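You operate a simulated robot arm through the tools that you are given. There is no shell and no other tool. Be economical: measure what you need, move in short steps, check, and stop when the job is done.

The job below is to be done with a simulated robot arm. You get a single attempt, and the scene is never put back.

JOB
Shake the settled paint and put the three loose bottles back in the rack.
Fine: each in the slot with its colour. Set down upright: purple paint bottle, yellow paint bottle, green paint bottle.

The check looks at the end state, three seconds after you hand in, the way a careful person would. Anything else that was tipped, shoved, dropped, spilled or broken makes it a failure.

ROBOT AND FRAMES
A 6-joint arm with a two-finger parallel gripper, fixed in place. Base frame: the origin is at the foot of the arm, x ahead of it, y to its left, z up; the work surface is at about z = 500. Units: mm, degrees, N and s.
With the tool pointing down near the work surface it reaches from about 340 to 820 mm from the base axis. Its first joint turns from -166.0 to 166.0 degrees. Payload 3.91 kg.
The tool frame sits at the grasp point between the pads (the TCP): z along the fingers, y along the line on which they close. The tips reach 30 mm beyond it. Largest opening 110 mm; finger width 20, thickness 10; the body of the gripper, 48 by 112 mm, starts 55 mm behind the TCP.
Orientation is that of the tool frame in the base frame, as [roll, pitch, yaw] about the fixed x, y, z axes, in that order (R = Rz(yaw) Ry(pitch) Rx(roll)). With the fingers straight down and closing along the base's y, the tool's x points along the base's -x, its y along +y and its z along -z.

CONTROLS
- The arm moves only by the tool jog_arm. Its argument "deltas" is a list of rows, each a list of 2 entries, a list of its own where there are three numbers: the shift along the tool's x, y, z in m, then the turn, a rotation vector about the tool's x, y, z in degrees. In form: [[[dx, dy, dz], [rx, ry, rz]], ...]. A call has 1 to 8 rows; each row shifts and turns the commanded pose from where the row before left it, along the tool's axes as they then stand. "fingers" is the opening in per cent of the stroke, from 0 (shut) to 100 (fully open), set as the call begins (left out, the last holds). Rows are played at 5 a second. More than 50 mm and 8.6 degrees between two rows, or a gripper value outside its range, and nothing of the call is played. A pose out of reach is approached as far as the arm can. The call stops where the force on the tool passes 90 N (or 10 N more than at its start, if that is more) or the arm is blocked; 0.2 s more then pass. The fingers move at their own pace (about 45 mm/s each) and stop on an object; they squeeze with about 31 N. The grip force told is the motor's: it shows also when the fingers shut on nothing. Time passes only in rows, and 0.2 s behind the last, so rows that do not move let the fingers close. It gives the time, the measured TCP pose, the force on the tool (base axes), the opening and the grip force at its end, in the units of the frame above (readings bear some noise), with the torque about the TCP (base axes, N m) and any sound that the robot's microphone picked up.
- Cameras (640 x 400 px; columns grow to the right, rows downward): "scene" is fixed at [50.6, -500.5, 1217.8]; the picture's right is [0.84, -0.54, 0.00], its down [-0.25, -0.40, -0.88] and it looks along [0.47, 0.74, -0.47] (base axes); focal length 314 px, centre (320, 200). "wrist" rides on the gripper at [77, 7, -115] in the tool frame; the picture's right is [-0.09, 1.00, 0.00], its down [-0.80, -0.07, -0.59] and it looks along [-0.59, -0.05, 0.80] (tool axes); focal length 270 px, centre (320, 200). There is no depth. A picture from a camera that has moved, and an enlarged one, comes with that camera's place and axes in the base frame and with its lens.
- get_image(camera): a new picture of that camera. The clock stands still meanwhile.
- raise_lower(by): slides the trunk up (or, below 0, down) by that many mm; the arm rides with it, the base frame stays. It gives what a move gives, with no picture.
- close_up(camera, box): a new picture of the part [left, top, right, bottom] of that camera's present view, enlarged. The clock stands still meanwhile.
- hand_in(): hands the job in; it is judged then, once.

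Go step by step. Nothing tells you positions but the pictures and the camera data: compare them with the known pose of the tool, close in by small moves and look again before you grip or let go. The budget is 120 turns and 64 pictures, counting those below and the enlarged ones. Unless the task says otherwise, let go and move clear before handing in, and close with one line.

The tools are called after "Call:" as a command line: name --argument value ..., lists and objects as JSON in quotes. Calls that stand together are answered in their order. jog_arm: Moves the arm, as the interface text tells. Its arguments: {"type":"object","properties":{"deltas":{"type":"array"},"fingers":{"type":"number"}},"required":["deltas"]} The other tools are called the same way: raise_lower (by) slides the trunk up or down; get_image (camera) takes a picture; close_up (camera, box) takes an enlarged picture of a part of a camera's view; hand_in () hands the job in.

At the start:

```text
time: 0.0
eef_pos: [456.1, 367.4, 796.9]
tool_rot: [180.0, 0.1, -180.0]
wrist_force: [-1.0, 0.3, 0.4]
wrist_torque: [0.02, -0.02, -0.02]
finger_gap: 110.2
grip_force: 0.0
trunk travel left (down, up): [-275.0, 335.0]
```

scene: 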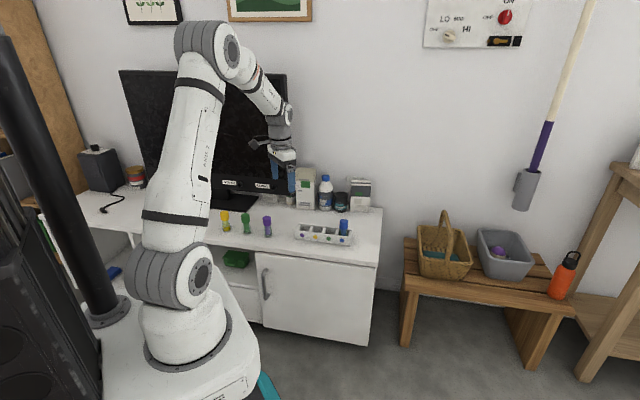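
wrist: 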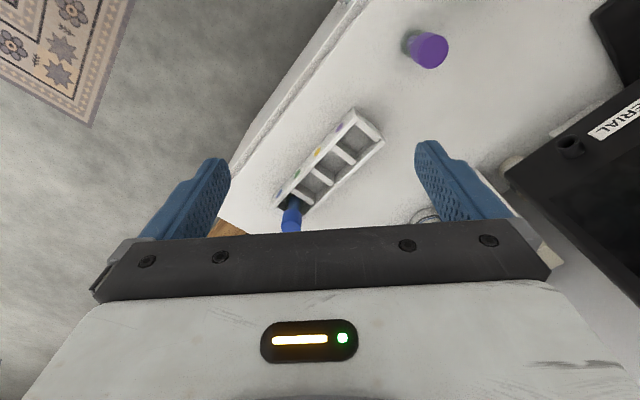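

I see three loose bottles (yellow, green, purple) left of a rack that has a blue bottle at its right end. I will look closer at them first.

Call:
close_up --camera "scene" --box '[200, 170, 390, 270]'

Call:
close_up --camera "scene" --box '[285, 210, 365, 255]'

Call:
close_up --camera "wrist" --box '[240, 0, 480, 240]'

```text
3.37 times, centred on (295, 220) of scene
camera zoom: at [50.6, -500.5, 1217.8], right [0.84, -0.54, 0.0], down [-0.25, -0.4, -0.88], along [0.47, 0.74, -0.47], focal length 1058 px, centre (404, 133)
```

zoom: 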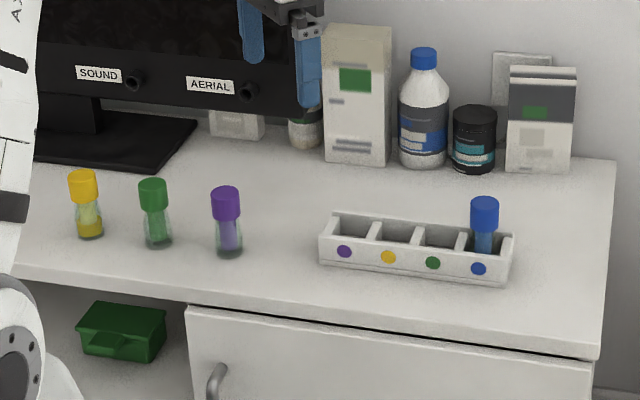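

```text
8.00 times, centred on (325, 232) of scene
camera zoom: at [50.6, -500.5, 1217.8], right [0.84, -0.54, 0.0], down [-0.25, -0.4, -0.88], along [0.47, 0.74, -0.47], focal length 2513 px, centre (280, -60)
```

zoom: 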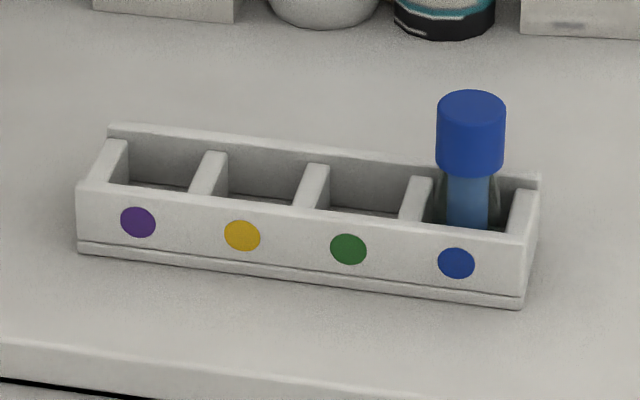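

```text
1.67 times, centred on (360, 120) of wrist
camera zoom: at [379.0, 373.5, 911.3], right [0.09, 1.0, 0.0], down [0.8, -0.07, 0.59], along [0.59, -0.05, -0.8], focal length 450 px, centre (253, 333)
```

zoom: 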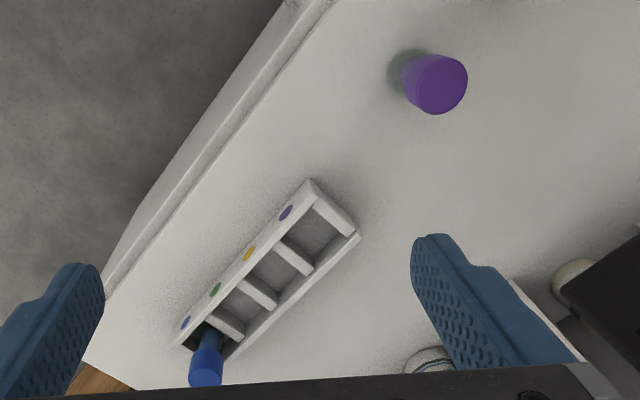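

The counter runs at about -42° in the base frame; purple is near (435,493), green (370,560), yellow (307,621), and the rack runs from about (505,413) to (665,271). I'll inspect the bottles to see which have settled.

Call:
close_up --camera "scene" --box '[215, 205, 279, 245]'

Call:
jog_arm --deltas '[[[0.03, 0, 0], [0, 0, 8.3]], [[0.03, 0, 0], [0, 0, 8.3]], [[0.0, 0.03, 0], [0, 0, 8.3]], [[0.0, 0.03, 0], [0, 0, 8.3]], [[0.0, 0, 0], [0, 0, 8.3]]]' --fingers 70

```text
10.00 times, centred on (247, 225) of scene
camera zoom: at [50.6, -500.5, 1217.8], right [0.84, -0.54, 0.0], down [-0.25, -0.4, -0.88], along [0.47, 0.74, -0.47], focal length 3142 px, centre (1050, -50)
```

zoom: 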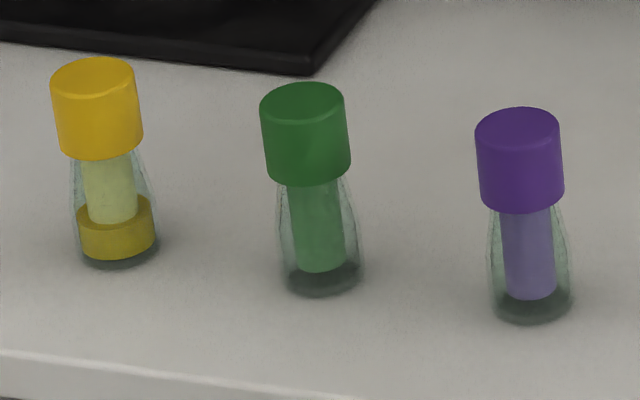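

```text
time: 1.2
eef_pos: [417.6, 426.9, 795.7]
tool_rot: [179.9, 0.0, 138.4]
wrist_force: [-0.8, 0.4, 0.3]
wrist_torque: [0.0, 0.02, 0.01]
finger_gap: 76.8
grip_force: 0.1
trunk travel left (down, up): [-275.0, 335.0]
```

Only the yellow has sediment at its bottom, so only it needs shaking; I'll start with purple. I move above it and look.

Call:
jog_arm --deltas '[[[0.03, 0.03, 0], [0, 0, 0]], [[0, 0.031, 0.03], [0, 0, 0]], [[0, 0, 0.04], [0, 0, 0]], [[0, 0, 0.03], [0, 0, 0]]]'

Call:
get_image --camera "wrist"

Call:
close_up --camera "scene" --box '[200, 150, 360, 250]'

```text
time: 2.2
eef_pos: [434.9, 492.7, 697.5]
tool_rot: [180.0, 0.0, 138.6]
wrist_force: [0.8, -1.0, 0.0]
wrist_torque: [-0.01, 0.0, -0.01]
finger_gap: 77.1
grip_force: 0.0
trunk travel left (down, up): [-275.0, 335.0]
```

```text
57 pictures are left
camera wrist: at [382.0, 548.1, 810.7], right [0.73, 0.69, 0.0], down [0.55, -0.58, 0.59], along [0.41, -0.43, -0.8], focal length 270 px, centre (320, 200)
```

wrist: 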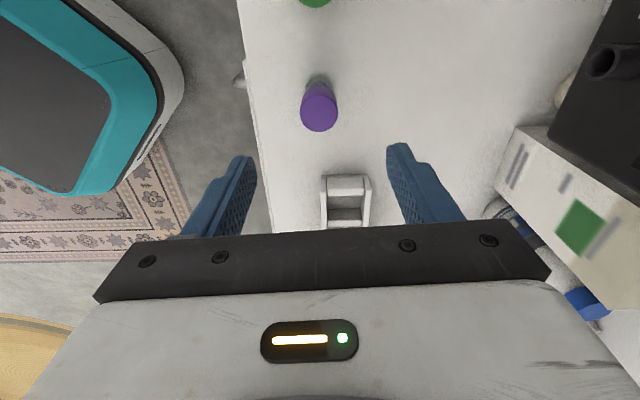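

```text
4.00 times, centred on (280, 200) of scene
camera zoom: at [50.6, -500.5, 1217.8], right [0.84, -0.54, 0.0], down [-0.25, -0.4, -0.88], along [0.47, 0.74, -0.47], focal length 1257 px, centre (480, 200)
```

zoom: 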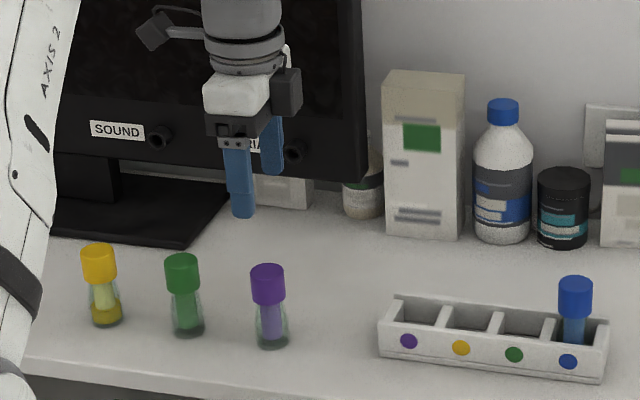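

Purple sits at about (435,492), well centred under the tool. I descend partway and check.

Call:
jog_arm --deltas '[[[0, 0, 0.04], [0, 0, 0]], [[0, 0, 0.04], [0, 0, 0]], [[0, 0, 0.025], [0, 0, 0]]]'

Call:
get_image --camera "wrist"

Call:
close_up --camera "scene" --box '[232, 195, 312, 245]'

```text
time: 3.0
eef_pos: [435.8, 493.9, 592.5]
tool_rot: [180.0, -0.1, 138.5]
wrist_force: [0.3, -0.2, -0.1]
wrist_torque: [-0.02, -0.03, 0.03]
finger_gap: 77.0
grip_force: 0.1
trunk travel left (down, up): [-275.0, 335.0]
```

```text
55 pictures are left
camera wrist: at [383.0, 549.0, 706.0], right [0.73, 0.69, 0.0], down [0.55, -0.58, 0.59], along [0.41, -0.43, -0.8], focal length 270 px, centre (320, 200)
```

wrist: 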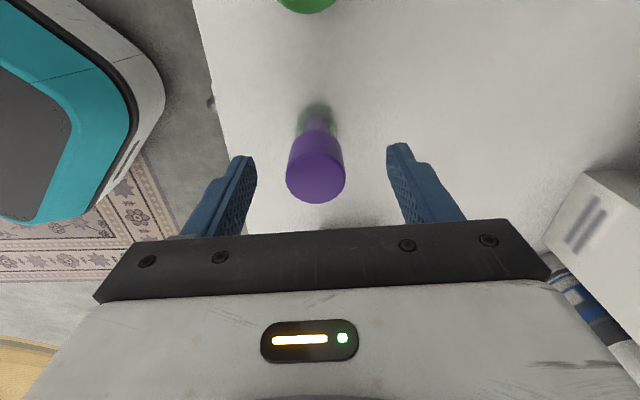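

```text
8.00 times, centred on (272, 220) of scene
camera zoom: at [50.6, -500.5, 1217.8], right [0.84, -0.54, 0.0], down [-0.25, -0.4, -0.88], along [0.47, 0.74, -0.47], focal length 2513 px, centre (704, 40)
```

zoom: 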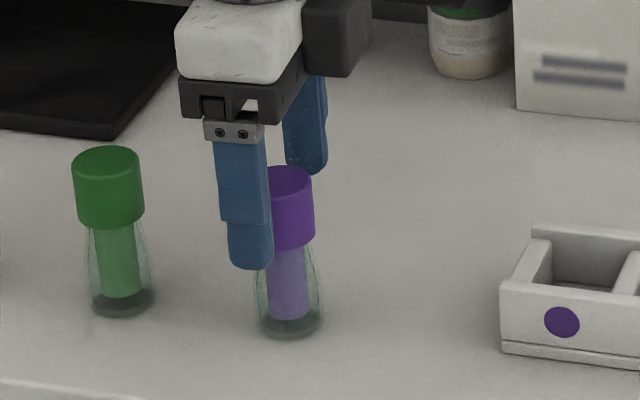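

The cap is centred within about 3 mm. I descend the last 20 mm and close on it.

Call:
jog_arm --deltas '[[[-0.002, -0.002, 0.01], [0, 0, 0]], [[0, 0, 0.01], [0, 0, 0]]]'

Call:
jog_arm --deltas '[[[0, 0, 0], [0, 0, 0]], [[0, 0, 0], [0, 0, 0]], [[0, 0, 0], [0, 0, 0]], [[0, 0, 0], [0, 0, 0]], [[0, 0, 0], [0, 0, 0]]]' --fingers 0

Call:
close_up --camera "scene" --box '[232, 195, 312, 245]'

```text
time: 3.6
eef_pos: [436.2, 490.7, 571.6]
tool_rot: [179.9, 0.0, 138.5]
wrist_force: [-0.3, 1.1, -0.1]
wrist_torque: [0.0, 0.01, 0.0]
finger_gap: 76.8
grip_force: 0.1
trunk travel left (down, up): [-275.0, 335.0]
```

```text
time: 4.8
eef_pos: [435.9, 489.7, 570.6]
tool_rot: [-180.0, 0.0, 138.4]
wrist_force: [-1.1, 0.0, -0.1]
wrist_torque: [-0.01, -0.04, -0.02]
finger_gap: 31.8
grip_force: 31.3
trunk travel left (down, up): [-275.0, 335.0]
```

```text
8.00 times, centred on (272, 220) of scene
camera zoom: at [50.6, -500.5, 1217.8], right [0.84, -0.54, 0.0], down [-0.25, -0.4, -0.88], along [0.47, 0.74, -0.47], focal length 2513 px, centre (704, 40)
```

zoom: 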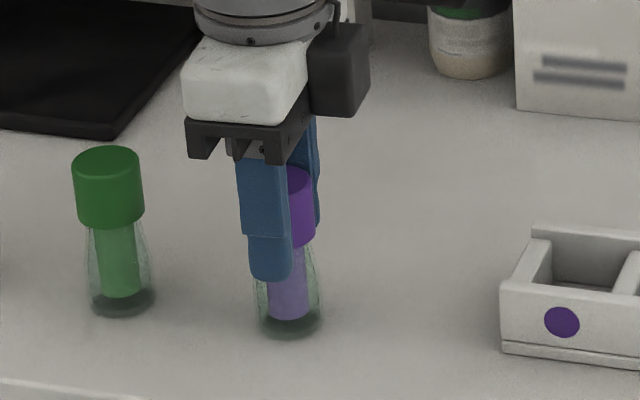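

Grip is on, but the scene view suggests the cap sits several mm off the pad centre toward the rack. I check with the wrist camera.

Call:
close_up --camera "wrist" --box '[240, 100, 400, 260]'

```text
2.50 times, centred on (320, 180) of wrist
camera zoom: at [382.8, 546.1, 685.9], right [0.73, 0.69, 0.0], down [0.55, -0.58, 0.59], along [0.41, -0.43, -0.8], focal length 676 px, centre (320, 250)
```

zoom: 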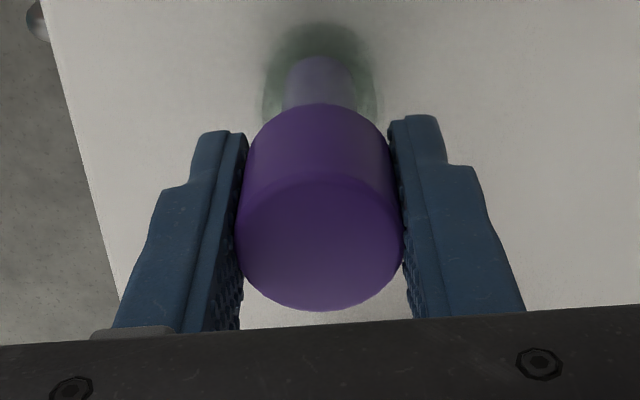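

Per the wrist camera the cap is centred. I lift it and move aside toward the front so the wrist camera can see the rack clearly.

Call:
jog_arm --deltas '[[[0, 0, -0.02], [0, 0, 0]], [[0, 0, -0.04], [0, 0, 0]], [[0, 0, -0.04], [0, 0, 3.5]], [[0, -0.04, -0.03], [0, 0, 0]], [[0.02, -0.03, 0], [0, 0, 0]]]'

Call:
get_image --camera "wrist"

Call:
close_up --camera "wrist" --box '[320, 80, 480, 240]'

```text
time: 6.0
eef_pos: [372.1, 454.2, 703.3]
tool_rot: [180.0, -0.1, 135.0]
wrist_force: [0.1, 0.6, -0.4]
wrist_torque: [0.0, 0.02, -0.04]
finger_gap: 31.9
grip_force: 30.8
trunk travel left (down, up): [-275.0, 335.0]
```

```text
51 pictures are left
camera wrist: at [322.1, 512.8, 816.8], right [0.77, 0.64, 0.0], down [0.52, -0.62, 0.59], along [0.38, -0.46, -0.8], focal length 270 px, centre (320, 200)
```

wrist: 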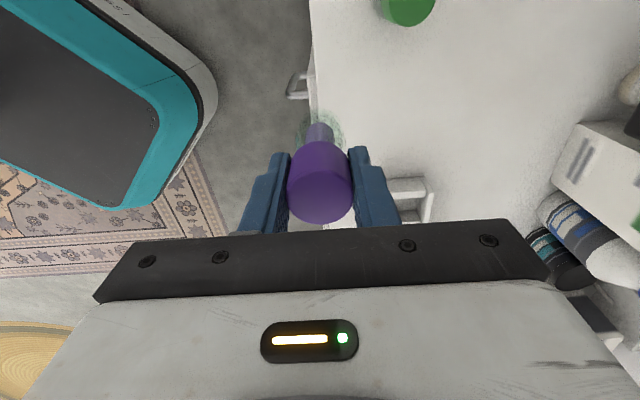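

```text
2.50 times, centred on (400, 160) of wrist
camera zoom: at [322.1, 512.8, 816.8], right [0.77, 0.64, 0.0], down [0.52, -0.62, 0.59], along [0.38, -0.46, -0.8], focal length 676 px, centre (120, 300)
```

zoom: 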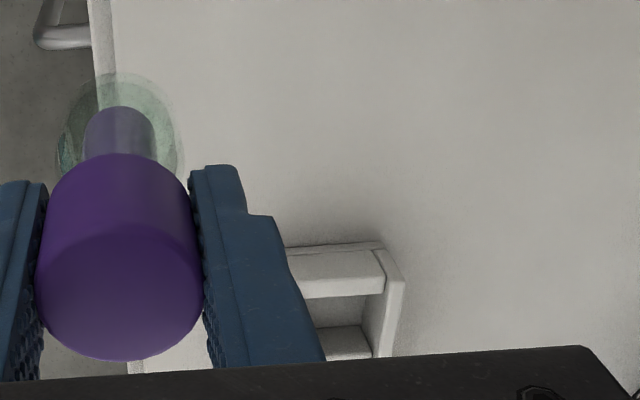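

I need the camera further along toward the rack; I'll slide 120 mm in tool -x at this height.

Call:
jog_arm --deltas '[[[-0.04, -0.01, 0], [0, 0, 0]], [[-0.04, -0.01, 0], [0, 0, 0]], [[-0.04, 0, 0], [0, 0, 0]], [[-0.02, 0, 0], [0, 0, 0]]]'

Call:
close_up --camera "wrist" --box '[300, 20, 520, 240]'

```text
time: 7.0
eef_pos: [456.4, 341.2, 701.5]
tool_rot: [-180.0, 0.0, 135.0]
wrist_force: [-0.4, 0.1, -0.2]
wrist_torque: [-0.01, 0.01, 0.01]
finger_gap: 31.4
grip_force: 31.1
trunk travel left (down, up): [-275.0, 335.0]
```

```text
1.82 times, centred on (410, 130) of wrist
camera zoom: at [406.5, 400.1, 816.1], right [0.77, 0.64, 0.0], down [0.52, -0.62, 0.59], along [0.38, -0.46, -0.8], focal length 491 px, centre (156, 327)
```

zoom: 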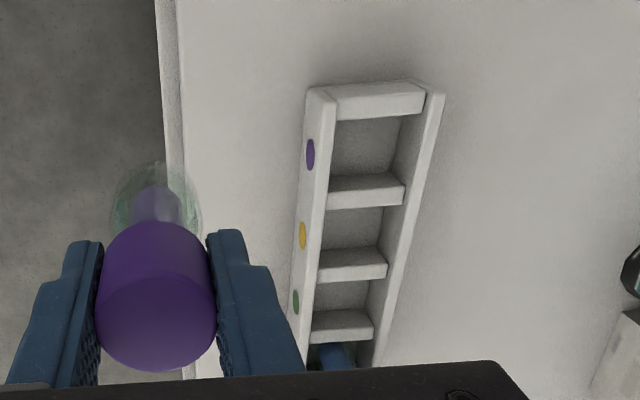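

Now the rack is clearly visible. I zoom in on the purple and yellow slots for precise measuring.

Call:
close_up --camera "wrist" --box '[376, 56, 504, 136]'

Call:
close_up --camera "wrist" --box '[376, 140, 504, 220]'

```text
5.00 times, centred on (440, 96) of wrist
camera zoom: at [406.5, 400.1, 816.1], right [0.77, 0.64, 0.0], down [0.52, -0.62, 0.59], along [0.38, -0.46, -0.8], focal length 1351 px, centre (-280, 720)
```

zoom: 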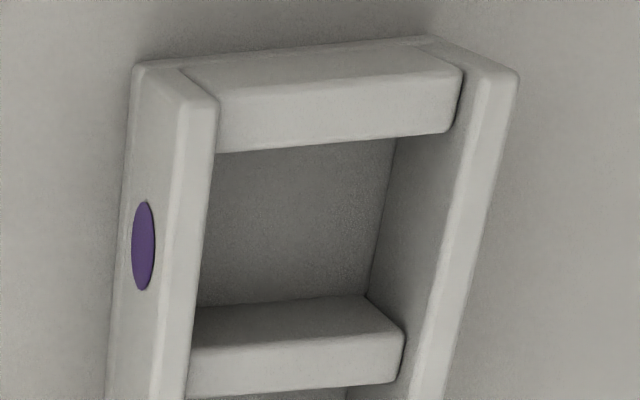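

```text
5.00 times, centred on (440, 180) of wrist
camera zoom: at [406.5, 400.1, 816.1], right [0.77, 0.64, 0.0], down [0.52, -0.62, 0.59], along [0.38, -0.46, -0.8], focal length 1351 px, centre (-280, 300)
```

zoom: 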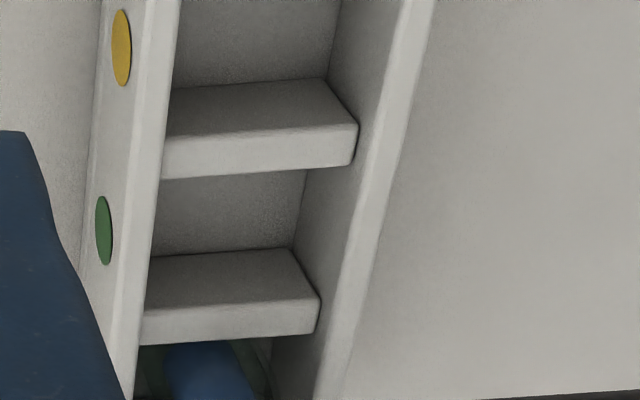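

The slot geometry is clear: rack aligned with yaw 135, top at z≈533, purple slot centre about (558,413), pitch 52 mm. I move above it and lower to just over the rim.

Call:
jog_arm --deltas '[[[-0.0208, 0.03, 0], [0, 0, 0]], [[0, 0.04, 0], [0, 0, 0]], [[0, 0.04, 0], [0, 0, 0]], [[0, 0.0127, 0.03], [0, 0, 0]], [[0, 0, 0.04], [0, 0, 0]], [[0, 0, 0.019], [0, 0, 0]]]'

Call:
close_up --camera "wrist" --box '[240, 80, 400, 180]'

Call:
close_up --camera "scene" --box '[275, 195, 371, 255]'

```text
time: 8.4
eef_pos: [558.3, 413.3, 612.6]
tool_rot: [179.9, 0.0, 135.0]
wrist_force: [-0.8, -0.9, -1.1]
wrist_torque: [0.01, -0.01, -0.01]
finger_gap: 31.8
grip_force: 31.2
trunk travel left (down, up): [-275.0, 335.0]
```

```text
4.00 times, centred on (320, 130) of wrist
camera zoom: at [508.9, 472.3, 727.1], right [0.77, 0.64, 0.0], down [0.52, -0.62, 0.59], along [0.38, -0.46, -0.8], focal length 1081 px, centre (320, 480)
```

zoom: 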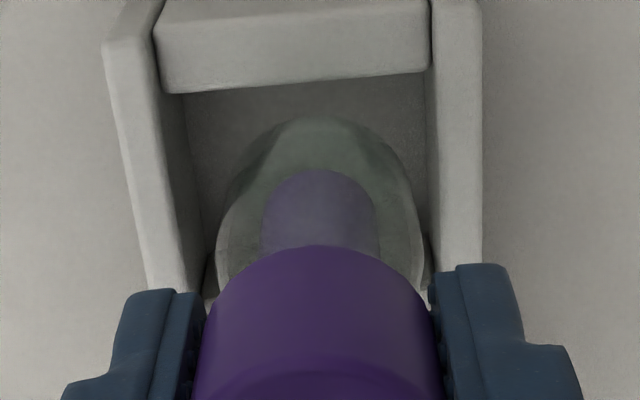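

```text
6.67 times, centred on (323, 225) of scene
camera zoom: at [50.6, -500.5, 1217.8], right [0.84, -0.54, 0.0], down [-0.25, -0.4, -0.88], along [0.47, 0.74, -0.47], focal length 2094 px, centre (300, 33)
```

zoom: 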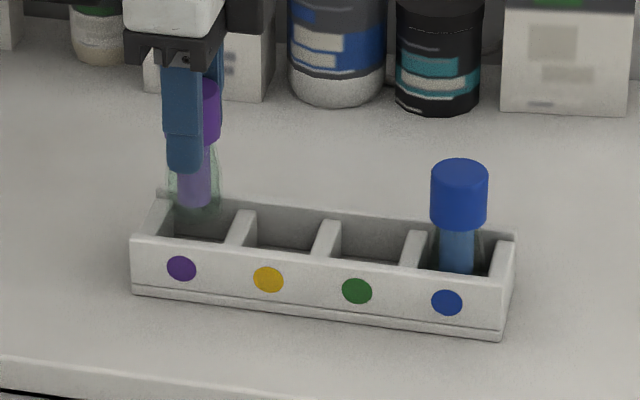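

The bottle is centred in the slot with about 1–2 mm offset; I correct by (-1, -2) mm and lower in.

Call:
jog_arm --deltas '[[[-0.001, -0.002, 0], [0, 0, 0]], [[0, 0, 0.01], [0, 0, 0]], [[0, 0, 0.01], [0, 0, 0]], [[0, 0, 0.01], [0, 0, 0]], [[0, 0, 0.003], [0, 0, 0]]]'

Call:
jog_arm --deltas '[[[0, 0, 0.001], [0, 0, 0]], [[0, 0, 0.001], [0, 0, 0]]]'

Call:
close_up --camera "scene" --box '[275, 195, 371, 255]'

```text
time: 9.6
eef_pos: [557.1, 412.2, 579.5]
tool_rot: [180.0, 0.0, 135.1]
wrist_force: [-0.1, 0.3, -0.5]
wrist_torque: [-0.01, -0.02, 0.0]
finger_gap: 31.7
grip_force: 31.0
trunk travel left (down, up): [-275.0, 335.0]
```

```text
time: 10.2
eef_pos: [557.8, 411.8, 578.8]
tool_rot: [179.9, 0.0, 135.0]
wrist_force: [-1.4, -2.6, 10.6]
wrist_torque: [-0.18, 0.2, -0.01]
finger_gap: 31.9
grip_force: 31.0
trunk travel left (down, up): [-275.0, 335.0]
```

```text
6.67 times, centred on (323, 225) of scene
camera zoom: at [50.6, -500.5, 1217.8], right [0.84, -0.54, 0.0], down [-0.25, -0.4, -0.88], along [0.47, 0.74, -0.47], focal length 2094 px, centre (300, 33)
```

zoom: 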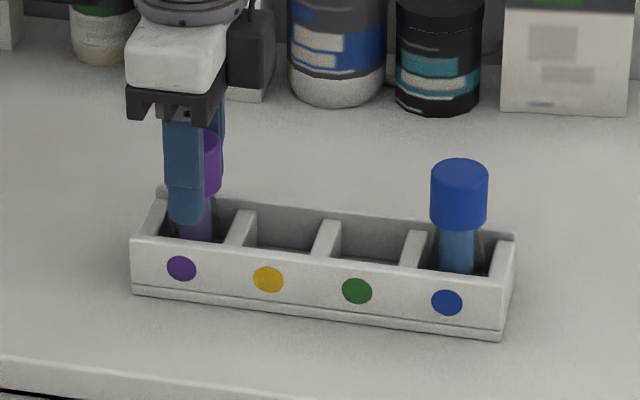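

It touched the slot floor (10 N up, floor at about z 508). I release and rise.

Call:
jog_arm --deltas '[[[0, 0, -0.001], [0, 0, 0]], [[0, 0, 0], [0, 0, 0]], [[0, 0, 0], [0, 0, 0]], [[0, 0, 0], [0, 0, 0]]]' --fingers 65

Call:
jog_arm --deltas '[[[0, 0, -0.02], [0, 0, 0]], [[0, 0, -0.04], [0, 0, 0]], [[0, 0, -0.04], [0, 0, 0]], [[0.01, 0, -0.02], [0, 0, 0]]]'

Call:
close_up --camera "scene" --box '[275, 195, 371, 255]'

```text
time: 11.2
eef_pos: [556.4, 411.4, 577.8]
tool_rot: [180.0, 0.0, 135.0]
wrist_force: [0.4, -0.6, 0.2]
wrist_torque: [-0.02, -0.02, -0.01]
finger_gap: 71.5
grip_force: 0.1
trunk travel left (down, up): [-275.0, 335.0]
```

```text
time: 12.2
eef_pos: [551.1, 418.3, 700.3]
tool_rot: [180.0, 0.0, 135.0]
wrist_force: [-1.1, 0.6, -0.2]
wrist_torque: [0.0, 0.02, 0.0]
finger_gap: 71.6
grip_force: 0.0
trunk travel left (down, up): [-275.0, 335.0]
```

```text
6.67 times, centred on (323, 225) of scene
camera zoom: at [50.6, -500.5, 1217.8], right [0.84, -0.54, 0.0], down [-0.25, -0.4, -0.88], along [0.47, 0.74, -0.47], focal length 2094 px, centre (300, 33)
```

zoom: 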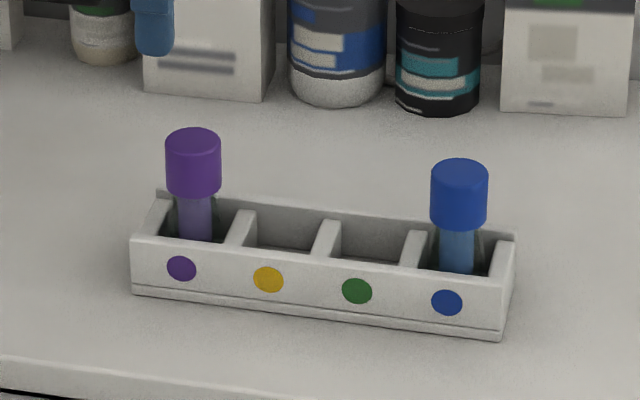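

Purple is standing upright in its slot. Next I go above green, near (370,558).

Call:
jog_arm --deltas '[[[0.045, -0.006, 0], [0, 0, 0]], [[0.045, -0.006, 0], [0, 0, 0]], [[0.045, -0.006, 0], [0, 0, 0]], [[0.045, -0.006, 0], [0, 0, 0]], [[0.045, -0.006, 0], [0, 0, 0]], [[0, 0, 0.04], [0, 0, 0]], [[0, 0, 0.03], [0, 0, 0]]]'

Call:
close_up --camera "wrist" --box '[160, 60, 480, 260]'

```text
time: 13.8
eef_pos: [372.5, 555.9, 628.5]
tool_rot: [-179.9, 0.0, 135.0]
wrist_force: [0.5, -0.8, 0.2]
wrist_torque: [0.01, -0.03, 0.0]
finger_gap: 71.4
grip_force: 0.1
trunk travel left (down, up): [-275.0, 335.0]
```

```text
2.00 times, centred on (320, 160) of wrist
camera zoom: at [321.7, 615.4, 743.4], right [0.77, 0.64, 0.0], down [0.52, -0.62, 0.59], along [0.38, -0.46, -0.8], focal length 541 px, centre (320, 280)
```

zoom: 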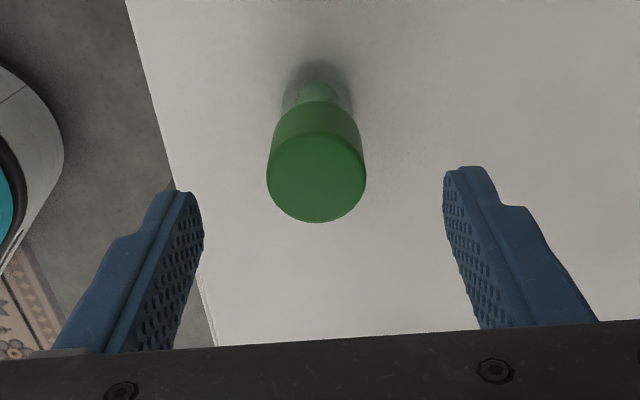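

Green is within 1–2 mm of centred. I descend and grip.

Call:
jog_arm --deltas '[[[-0.001, -0.001, 0.02], [0, 0, 0]], [[0, 0, 0.02], [0, 0, 0]], [[0, 0, 0.0175], [0, 0, 0]]]'

Call:
jog_arm --deltas '[[[0, 0, 0], [0, 0, 0]], [[0, 0, 0], [0, 0, 0]], [[0, 0, 0], [0, 0, 0]], [[0, 0, 0], [0, 0, 0]], [[0, 0, 0], [0, 0, 0]]]' --fingers 0

Call:
close_up --camera "wrist" --box '[240, 100, 400, 260]'

```text
time: 14.6
eef_pos: [370.8, 554.7, 570.9]
tool_rot: [180.0, 0.0, 135.0]
wrist_force: [-1.2, 0.1, 0.0]
wrist_torque: [0.01, -0.01, 0.02]
finger_gap: 71.5
grip_force: 0.1
trunk travel left (down, up): [-275.0, 335.0]
```

```text
time: 15.8
eef_pos: [370.1, 555.6, 571.3]
tool_rot: [180.0, 0.0, 135.0]
wrist_force: [-0.4, 0.4, 0.0]
wrist_torque: [-0.02, 0.0, 0.03]
finger_gap: 31.7
grip_force: 30.8
trunk travel left (down, up): [-275.0, 335.0]
```

```text
2.50 times, centred on (320, 180) of wrist
camera zoom: at [320.9, 614.2, 685.7], right [0.77, 0.64, 0.0], down [0.52, -0.62, 0.59], along [0.38, -0.46, -0.8], focal length 676 px, centre (320, 250)
```

zoom: 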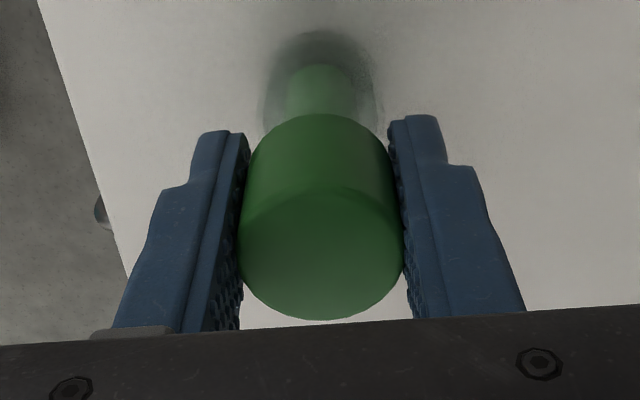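

Green is gripped. I lift it and carry it to above the green slot.

Call:
jog_arm --deltas '[[[0, 0, -0.02], [0, 0, 0]], [[0, 0, -0.04], [0, 0, 0]], [[0, 0, -0.04], [0, 0, 0]], [[0, 0, -0.03], [0, 0, 0]]]'

Call:
jog_arm --deltas '[[[-0.042, 0.0038, 0], [0, 0, 0]], [[-0.042, 0.0038, 0], [0, 0, 0]], [[-0.042, 0.0038, 0], [0, 0, 0]], [[-0.042, 0.0038, 0], [0, 0, 0]], [[-0.042, 0.0038, 0], [0, 0, 0]], [[-0.042, 0.0038, 0], [0, 0, 0]], [[-0.042, 0.0038, 0], [0, 0, 0]], [[-0.042, 0.0038, 0], [0, 0, 0]]]'

Call:
jog_arm --deltas '[[[0, 0, 0.03], [0, 0, 0]], [[0, 0, 0.03], [0, 0, 0]], [[0, 0, 0.027], [0, 0, 0]], [[0, 0, 0], [0, 0, 0]]]'

Call:
close_up --camera "wrist" --box '[240, 60, 400, 160]'

Call:
close_up --camera "scene" --box '[275, 195, 371, 255]'

```text
time: 16.8
eef_pos: [370.2, 555.5, 701.8]
tool_rot: [179.9, -0.1, 135.0]
wrist_force: [0.1, 0.2, -1.1]
wrist_torque: [0.04, -0.03, 0.0]
finger_gap: 32.0
grip_force: 30.9
trunk travel left (down, up): [-275.0, 335.0]
```

```text
time: 18.6
eef_pos: [630.0, 339.6, 701.3]
tool_rot: [-179.9, 0.1, 135.0]
wrist_force: [0.6, -0.7, 0.0]
wrist_torque: [-0.01, -0.03, -0.01]
finger_gap: 32.0
grip_force: 31.2
trunk travel left (down, up): [-275.0, 335.0]
```

```text
time: 19.6
eef_pos: [629.0, 340.7, 613.9]
tool_rot: [179.9, 0.0, 135.0]
wrist_force: [-0.1, -0.2, -0.8]
wrist_torque: [0.02, 0.02, -0.03]
finger_gap: 31.8
grip_force: 31.2
trunk travel left (down, up): [-275.0, 335.0]
```

```text
4.00 times, centred on (320, 110) of wrist
camera zoom: at [579.6, 399.4, 728.0], right [0.77, 0.64, 0.0], down [0.52, -0.62, 0.59], along [0.38, -0.46, -0.8], focal length 1081 px, centre (320, 560)
```

zoom: 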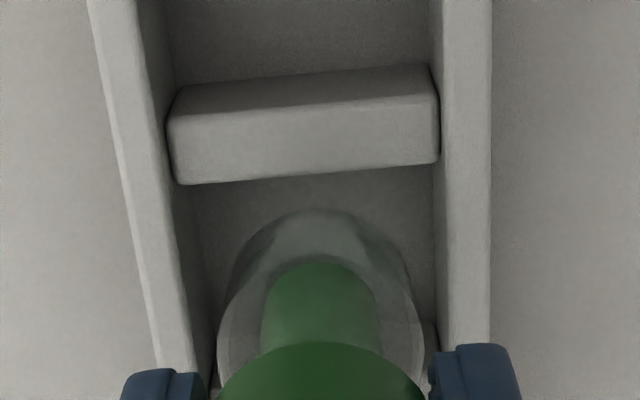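

```text
6.67 times, centred on (323, 225) of scene
camera zoom: at [50.6, -500.5, 1217.8], right [0.84, -0.54, 0.0], down [-0.25, -0.4, -0.88], along [0.47, 0.74, -0.47], focal length 2094 px, centre (300, 33)
```

zoom: 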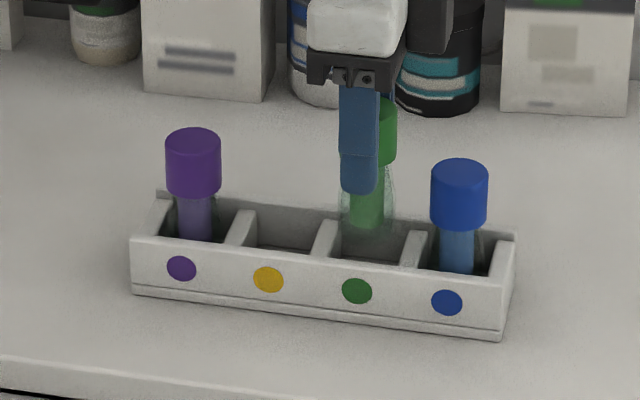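

Green needs about 1.5 mm toward tool -x, then it can go down into the slot.

Call:
jog_arm --deltas '[[[-0.0015, 0, 0], [0, 0, 0]], [[0, 0, 0.01], [0, 0, 0]], [[0, 0, 0.01], [0, 0, 0]], [[0, 0, 0.01], [0, 0, 0]], [[0, 0, 0.004], [0, 0, 0]], [[0, 0, 0.0], [0, 0, 0]]]'

Call:
close_up --camera "scene" --box '[275, 195, 371, 255]'

```text
time: 21.0
eef_pos: [630.0, 338.6, 579.6]
tool_rot: [180.0, 0.0, 135.0]
wrist_force: [-0.4, 0.1, -0.5]
wrist_torque: [0.04, 0.0, 0.01]
finger_gap: 31.8
grip_force: 30.5
trunk travel left (down, up): [-275.0, 335.0]
```

```text
6.67 times, centred on (323, 225) of scene
camera zoom: at [50.6, -500.5, 1217.8], right [0.84, -0.54, 0.0], down [-0.25, -0.4, -0.88], along [0.47, 0.74, -0.47], focal length 2094 px, centre (300, 33)
```

zoom: 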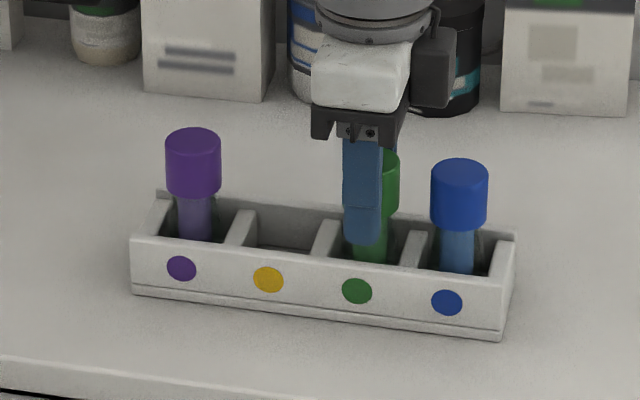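

Green is just above the slot floor; I touch down gently.

Call:
jog_arm --deltas '[[[0, 0, 0.0008], [0, 0, 0]], [[0, 0, 0], [0, 0, 0]]]'

```text
time: 21.6
eef_pos: [630.6, 338.2, 579.6]
tool_rot: [-180.0, 0.1, 135.0]
wrist_force: [-0.5, -0.2, -0.4]
wrist_torque: [0.02, 0.01, 0.0]
finger_gap: 31.9
grip_force: 31.1
trunk travel left (down, up): [-275.0, 335.0]
```

Call:
jog_arm --deltas '[[[0, 0, 0.0007], [0, 0, 0]], [[0, 0, 0], [0, 0, 0]]]'

```text
time: 22.2
eef_pos: [630.8, 337.9, 578.7]
tool_rot: [-179.9, 0.0, 135.0]
wrist_force: [-1.5, 0.4, 2.1]
wrist_torque: [0.01, 0.08, 0.0]
finger_gap: 32.0
grip_force: 31.3
trunk travel left (down, up): [-275.0, 335.0]
```

Contact has begun (2 N). I release and rise.

Call:
jog_arm --deltas '[[[0, 0, 0], [0, 0, 0]], [[0, 0, 0], [0, 0, 0]], [[0, 0, 0], [0, 0, 0]], [[0, 0, 0], [0, 0, 0]]]' --fingers 65

Call:
jog_arm --deltas '[[[0, 0, -0.02], [0, 0, 0]], [[0, 0, -0.04], [0, 0, 0]], [[0, 0, -0.04], [0, 0, 0]], [[0, 0, -0.02], [0, 0, 0]]]'

Call:
close_up --camera "scene" --box '[275, 195, 371, 255]'

```text
time: 23.2
eef_pos: [631.0, 337.9, 579.3]
tool_rot: [179.9, 0.0, 134.9]
wrist_force: [-0.7, -0.3, 0.2]
wrist_torque: [0.0, 0.04, 0.02]
finger_gap: 71.4
grip_force: 0.1
trunk travel left (down, up): [-275.0, 335.0]
```

```text
time: 24.2
eef_pos: [629.9, 336.7, 699.3]
tool_rot: [-179.8, 0.0, 135.0]
wrist_force: [0.0, 0.2, 0.2]
wrist_torque: [-0.02, -0.03, 0.0]
finger_gap: 71.3
grip_force: 0.1
trunk travel left (down, up): [-275.0, 335.0]
```

```text
6.67 times, centred on (323, 225) of scene
camera zoom: at [50.6, -500.5, 1217.8], right [0.84, -0.54, 0.0], down [-0.25, -0.4, -0.88], along [0.47, 0.74, -0.47], focal length 2094 px, centre (300, 33)
```

zoom: 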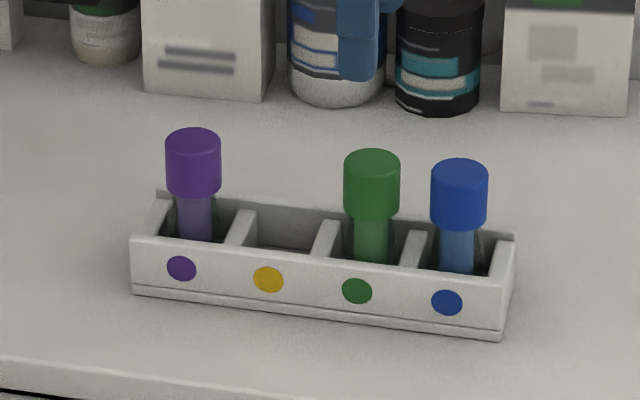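

Green is in place. Now I move to yellow, near (307,618).

Call:
jog_arm --deltas '[[[0.045, -0.004, 0], [0, 0, 0]], [[0.045, -0.004, 0], [0, 0, 0]], [[0.045, -0.004, 0], [0, 0, 0]], [[0.045, -0.004, 0], [0, 0, 0]], [[0.045, -0.004, 0], [0, 0, 0]], [[0.045, -0.004, 0], [0, 0, 0]], [[0.045, -0.003, 0], [0, 0, 0]], [[0.045, -0.003, 0], [0, 0, 0]]]'

Call:
jog_arm --deltas '[[[0.04, 0, 0], [0, 0, 0]], [[0.0267, 0, 0.03], [0, 0, 0]], [[0, 0, 0.04], [0, 0, 0]]]'

Call:
close_up --camera "wrist" --box '[160, 60, 480, 260]'

Call:
get_image --camera "scene"

```text
time: 26.0
eef_pos: [354.7, 572.8, 698.3]
tool_rot: [180.0, 0.0, 135.0]
wrist_force: [-0.3, -0.8, 0.6]
wrist_torque: [0.01, 0.02, 0.02]
finger_gap: 71.6
grip_force: 0.1
trunk travel left (down, up): [-275.0, 335.0]
```

```text
time: 26.8
eef_pos: [306.6, 618.4, 630.0]
tool_rot: [180.0, 0.0, 135.0]
wrist_force: [0.0, 0.3, 0.2]
wrist_torque: [0.01, -0.02, 0.0]
finger_gap: 71.6
grip_force: 0.0
trunk travel left (down, up): [-275.0, 335.0]
```

```text
2.00 times, centred on (320, 160) of wrist
camera zoom: at [256.7, 678.0, 743.6], right [0.77, 0.64, 0.0], down [0.52, -0.62, 0.59], along [0.38, -0.46, -0.8], focal length 541 px, centre (320, 280)
```

zoom: 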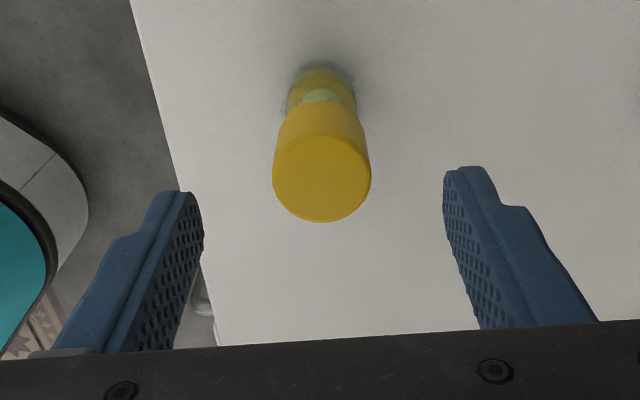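

```text
35 pictures are left
```

scene: 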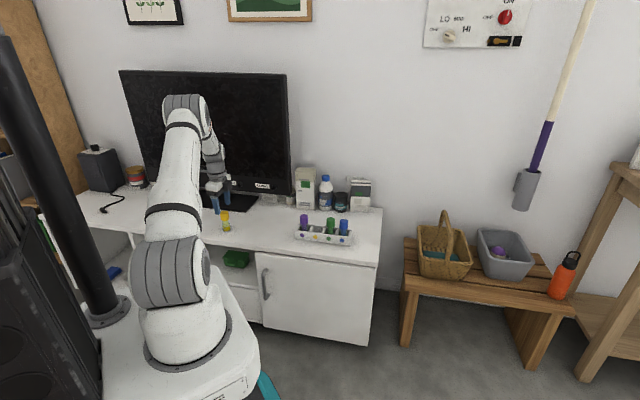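

Yellow is centred likewise. I descend and grip it.

Call:
jog_arm --deltas '[[[-0.001, 0, 0.02], [0, 0, 0]], [[0, 0, 0.02], [0, 0, 0]], [[0, 0, 0.0185], [0, 0, 0]]]'

Call:
jog_arm --deltas '[[[0, 0, 0], [0, 0, 0]], [[0, 0, 0], [0, 0, 0]], [[0, 0, 0], [0, 0, 0]], [[0, 0, 0], [0, 0, 0]], [[0, 0, 0], [0, 0, 0]]]' --fingers 0

Call:
jog_arm --deltas '[[[0, 0, -0.02], [0, 0, 0]], [[0, 0, -0.04], [0, 0, 0]], [[0, 0, -0.04], [0, 0, 0]], [[-0.02, -0.02, -0.04], [0, 0, 0]], [[-0.02, -0.02, -0.04], [0, 0, 0]]]'

Call:
close_up --camera "wrist" --box '[240, 100, 400, 260]'

```text
time: 27.6
eef_pos: [308.3, 616.9, 569.5]
tool_rot: [-179.9, 0.1, 135.0]
wrist_force: [0.2, 1.0, -0.2]
wrist_torque: [0.02, -0.04, 0.02]
finger_gap: 71.4
grip_force: 0.0
trunk travel left (down, up): [-275.0, 335.0]
```

```text
time: 28.8
eef_pos: [308.2, 618.0, 570.2]
tool_rot: [-179.9, -0.1, 135.0]
wrist_force: [0.2, 0.6, -0.3]
wrist_torque: [-0.02, 0.03, 0.0]
finger_gap: 32.0
grip_force: 31.7
trunk travel left (down, up): [-275.0, 335.0]
```

```text
time: 30.0
eef_pos: [307.2, 560.5, 750.0]
tool_rot: [180.0, -0.1, 135.0]
wrist_force: [0.2, 0.8, -0.1]
wrist_torque: [-0.02, -0.01, 0.02]
finger_gap: 31.9
grip_force: 31.3
trunk travel left (down, up): [-275.0, 335.0]
```

```text
2.50 times, centred on (320, 180) of wrist
camera zoom: at [257.9, 619.5, 864.2], right [0.77, 0.64, 0.0], down [0.52, -0.62, 0.59], along [0.38, -0.46, -0.8], focal length 676 px, centre (320, 250)
```

zoom: 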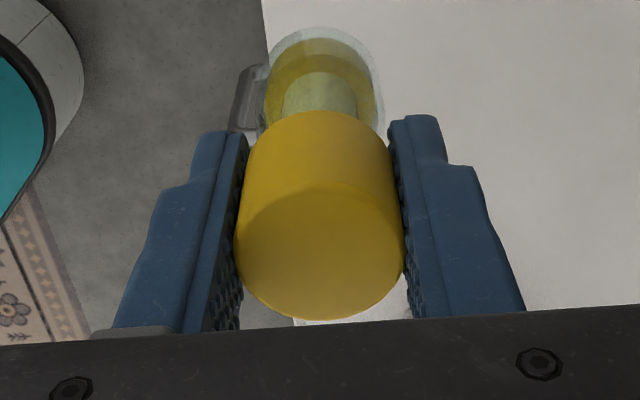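

Yellow is held clear of everything at z 750. I shake it up and down briskly.

Call:
jog_arm --deltas '[[[0, 0, -0.045], [0, 0, 0]], [[0, 0, 0.045], [0, 0, 0]], [[0, 0, -0.045], [0, 0, 0]], [[0, 0, 0.045], [0, 0, 0]], [[0, 0, -0.045], [0, 0, 0]], [[0, 0, 0.045], [0, 0, 0]], [[0, 0, -0.045], [0, 0, 0]], [[0, 0, 0.045], [0, 0, 0]]]'

Call:
close_up --camera "wrist" --box '[240, 100, 400, 260]'

Call:
close_up --camera "scene" --box '[190, 160, 286, 220]'

```text
time: 31.8
eef_pos: [307.8, 560.0, 750.6]
tool_rot: [180.0, -0.1, 135.0]
wrist_force: [-0.1, -0.3, 0.6]
wrist_torque: [0.0, -0.01, 0.01]
finger_gap: 32.1
grip_force: 31.0
trunk travel left (down, up): [-275.0, 335.0]
```

```text
2.50 times, centred on (320, 180) of wrist
camera zoom: at [258.0, 619.0, 864.5], right [0.77, 0.64, 0.0], down [0.52, -0.62, 0.59], along [0.38, -0.45, -0.8], focal length 676 px, centre (320, 250)
```

zoom: 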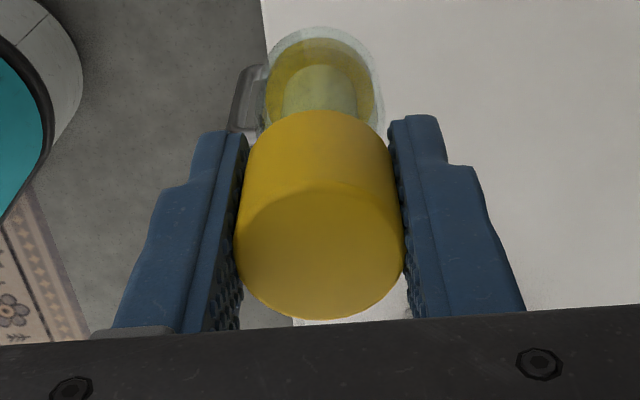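

```text
6.67 times, centred on (238, 190) of scene
camera zoom: at [50.6, -500.5, 1217.8], right [0.84, -0.54, 0.0], down [-0.25, -0.4, -0.88], along [0.47, 0.74, -0.47], focal length 2094 px, centre (867, 267)
```

zoom: 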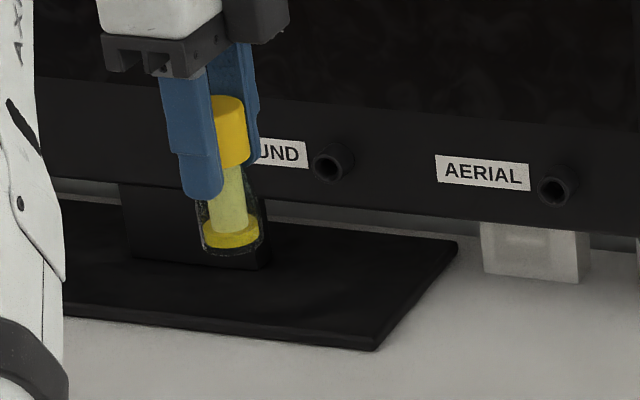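

The sediment layer is getting thinner, so the shaking works; I continue.

Call:
jog_arm --deltas '[[[0, 0, -0.049], [0, 0, 0]], [[0, 0, 0.049], [0, 0, 0]], [[0, 0, -0.049], [0, 0, 0]], [[0, 0, 0.049], [0, 0, 0]], [[0, 0, -0.049], [0, 0, 0]], [[0, 0, 0.049], [0, 0, 0]], [[0, 0, -0.049], [0, 0, 0]], [[0, 0, 0.049], [0, 0, 0]]]'

Call:
jog_arm --deltas '[[[0, 0, -0.049], [0, 0, 0]], [[0, 0, 0.049], [0, 0, 0]], [[0, 0, -0.049], [0, 0, 0]], [[0, 0, 0.049], [0, 0, 0]], [[0, 0, -0.049], [0, 0, 0]], [[0, 0, 0.049], [0, 0, 0]], [[0, 0, -0.049], [0, 0, 0]], [[0, 0, 0.049], [0, 0, 0]]]'

Call:
close_up --camera "scene" --box '[190, 160, 286, 220]'

```text
time: 33.6
eef_pos: [307.4, 561.2, 753.5]
tool_rot: [179.9, 0.1, 135.1]
wrist_force: [-0.4, -0.5, 0.4]
wrist_torque: [0.03, -0.01, 0.0]
finger_gap: 31.9
grip_force: 31.4
trunk travel left (down, up): [-275.0, 335.0]
```

```text
time: 35.4
eef_pos: [309.0, 559.7, 752.4]
tool_rot: [179.8, 0.0, 135.0]
wrist_force: [-0.3, 0.5, -0.2]
wrist_torque: [0.01, -0.05, 0.01]
finger_gap: 32.0
grip_force: 30.7
trunk travel left (down, up): [-275.0, 335.0]
```

```text
6.67 times, centred on (238, 190) of scene
camera zoom: at [50.6, -500.5, 1217.8], right [0.84, -0.54, 0.0], down [-0.25, -0.4, -0.88], along [0.47, 0.74, -0.47], focal length 2094 px, centre (867, 267)
```

zoom: 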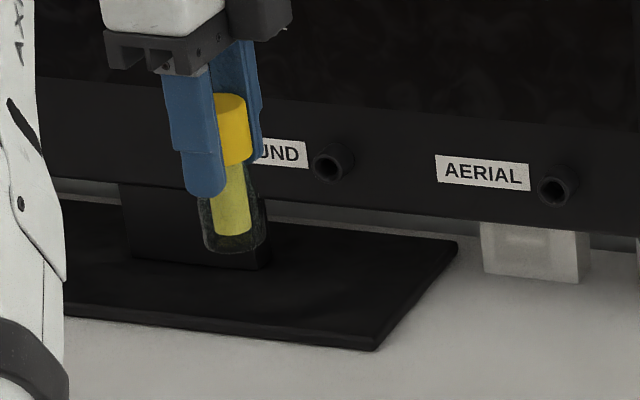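

The sediment is gone and the paint is uniform. One more short shake for margin, then I carry it to the yellow slot at about (594,375).

Call:
jog_arm --deltas '[[[0, 0, -0.049], [0, 0, 0]], [[0, 0, 0.049], [0, 0, 0]], [[0, 0, -0.049], [0, 0, 0]], [[0, 0, 0.049], [0, 0, 0]], [[0, 0, -0.049], [0, 0, 0]], [[0, 0, 0.049], [0, 0, 0]], [[0, 0, 0], [0, 0, 0]]]'

Call:
jog_arm --deltas '[[[-0.0416, 0.0089, 0], [0, 0, 0]], [[-0.0416, 0.0089, 0], [0, 0, 0]], [[-0.0416, 0.0089, 0], [0, 0, 0]], [[-0.0416, 0.0089, 0], [0, 0, 0]], [[-0.0416, 0.0089, 0], [0, 0, 0]], [[-0.0416, 0.0089, 0], [0, 0, 0]], [[-0.0416, 0.0089, 0], [0, 0, 0]], [[-0.0416, 0.0089, 0], [0, 0, 0]]]'

Call:
jog_arm --deltas '[[[0, 0, 0.045], [0, 0, 0]], [[0, 0, 0], [0, 0, 0]]]'

```text
time: 37.0
eef_pos: [309.4, 561.9, 748.5]
tool_rot: [180.0, 0.1, 135.0]
wrist_force: [0.2, 0.6, -0.4]
wrist_torque: [-0.03, -0.02, -0.02]
finger_gap: 31.8
grip_force: 31.0
trunk travel left (down, up): [-275.0, 335.0]
```

```text
time: 38.8
eef_pos: [592.8, 377.1, 750.8]
tool_rot: [180.0, -0.1, 135.1]
wrist_force: [0.2, 0.1, -1.1]
wrist_torque: [0.0, -0.03, 0.0]
finger_gap: 32.1
grip_force: 30.8
trunk travel left (down, up): [-275.0, 335.0]
```

```text
time: 39.4
eef_pos: [593.8, 376.7, 704.7]
tool_rot: [-179.9, 0.0, 135.0]
wrist_force: [-0.4, -0.4, -0.7]
wrist_torque: [-0.02, -0.05, -0.02]
finger_gap: 31.9
grip_force: 30.9
trunk travel left (down, up): [-275.0, 335.0]
```

On target within about 1 mm. I correct and lower to just over the rim, then check.

Call:
jog_arm --deltas '[[[-0.001, -0.001, 0.03], [0, 0, 0]], [[0, 0, 0.03], [0, 0, 0]], [[0, 0, 0.03], [0, 0, 0]], [[0, 0, 0], [0, 0, 0]]]'

Call:
close_up --camera "wrist" --box '[240, 60, 400, 160]'

Call:
close_up --camera "scene" --box '[275, 195, 371, 255]'

```text
time: 40.4
eef_pos: [593.0, 375.6, 615.5]
tool_rot: [-179.9, 0.0, 134.9]
wrist_force: [-0.2, 0.4, -0.6]
wrist_torque: [-0.01, -0.01, -0.02]
finger_gap: 31.9
grip_force: 30.8
trunk travel left (down, up): [-275.0, 335.0]
```

```text
4.00 times, centred on (320, 110) of wrist
camera zoom: at [544.2, 433.7, 729.7], right [0.77, 0.64, 0.0], down [0.52, -0.62, 0.59], along [0.38, -0.46, -0.8], focal length 1081 px, centre (320, 560)
```

zoom: 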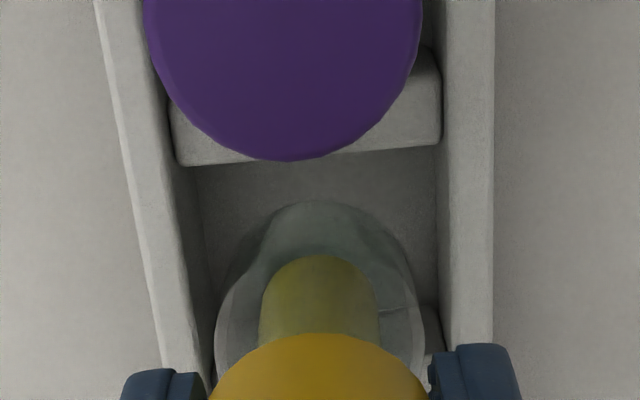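

```text
6.67 times, centred on (323, 225) of scene
camera zoom: at [50.6, -500.5, 1217.8], right [0.84, -0.54, 0.0], down [-0.25, -0.4, -0.88], along [0.47, 0.74, -0.47], focal length 2094 px, centre (300, 33)
```

zoom: 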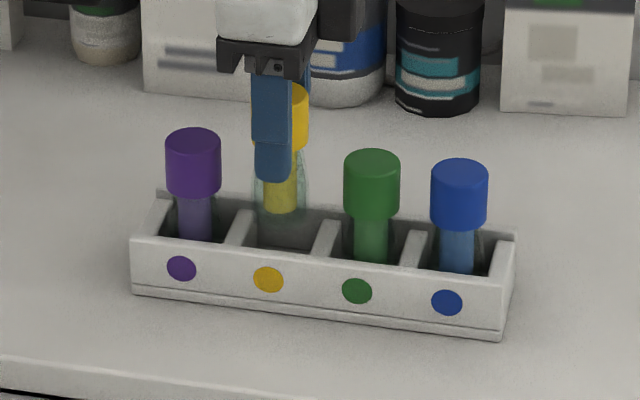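

Yellow is centred in its slot with about 4 mm all round. I lower it.

Call:
jog_arm --deltas '[[[0, 0, 0.01], [0, 0, 0]], [[0, 0, 0.01], [0, 0, 0]], [[0, 0, 0.01], [0, 0, 0]], [[0, 0, 0.006], [0, 0, 0]], [[0, 0, 0.0], [0, 0, 0]]]'

Call:
jog_arm --deltas '[[[0, 0, 0.0008], [0, 0, 0]], [[0, 0, 0], [0, 0, 0]]]'

```text
time: 41.6
eef_pos: [593.6, 374.4, 579.3]
tool_rot: [-179.9, 0.1, 135.1]
wrist_force: [-0.3, 0.7, 0.0]
wrist_torque: [0.02, 0.0, 0.0]
finger_gap: 32.0
grip_force: 30.8
trunk travel left (down, up): [-275.0, 335.0]
```

```text
time: 42.2
eef_pos: [594.3, 375.3, 578.8]
tool_rot: [-179.9, 0.0, 134.9]
wrist_force: [0.1, -0.7, -0.6]
wrist_torque: [0.0, -0.01, 0.0]
finger_gap: 32.0
grip_force: 30.8
trunk travel left (down, up): [-275.0, 335.0]
```

No contact yet; another small step down.

Call:
jog_arm --deltas '[[[0, 0, 0.0008], [0, 0, 0]], [[0, 0, 0], [0, 0, 0]]]'

```text
time: 42.8
eef_pos: [594.0, 374.8, 579.4]
tool_rot: [-179.9, 0.0, 135.1]
wrist_force: [-0.4, 0.1, -1.2]
wrist_torque: [-0.02, 0.0, -0.01]
finger_gap: 32.1
grip_force: 31.3
trunk travel left (down, up): [-275.0, 335.0]
```

Call:
jog_arm --deltas '[[[0, 0, 0.0008], [0, 0, 0]], [[0, 0, 0], [0, 0, 0]]]'

```text
time: 43.4
eef_pos: [593.0, 374.5, 577.6]
tool_rot: [-180.0, 0.0, 135.0]
wrist_force: [-1.5, -1.1, 3.2]
wrist_torque: [-0.02, 0.08, 0.0]
finger_gap: 31.7
grip_force: 31.2
trunk travel left (down, up): [-275.0, 335.0]
```

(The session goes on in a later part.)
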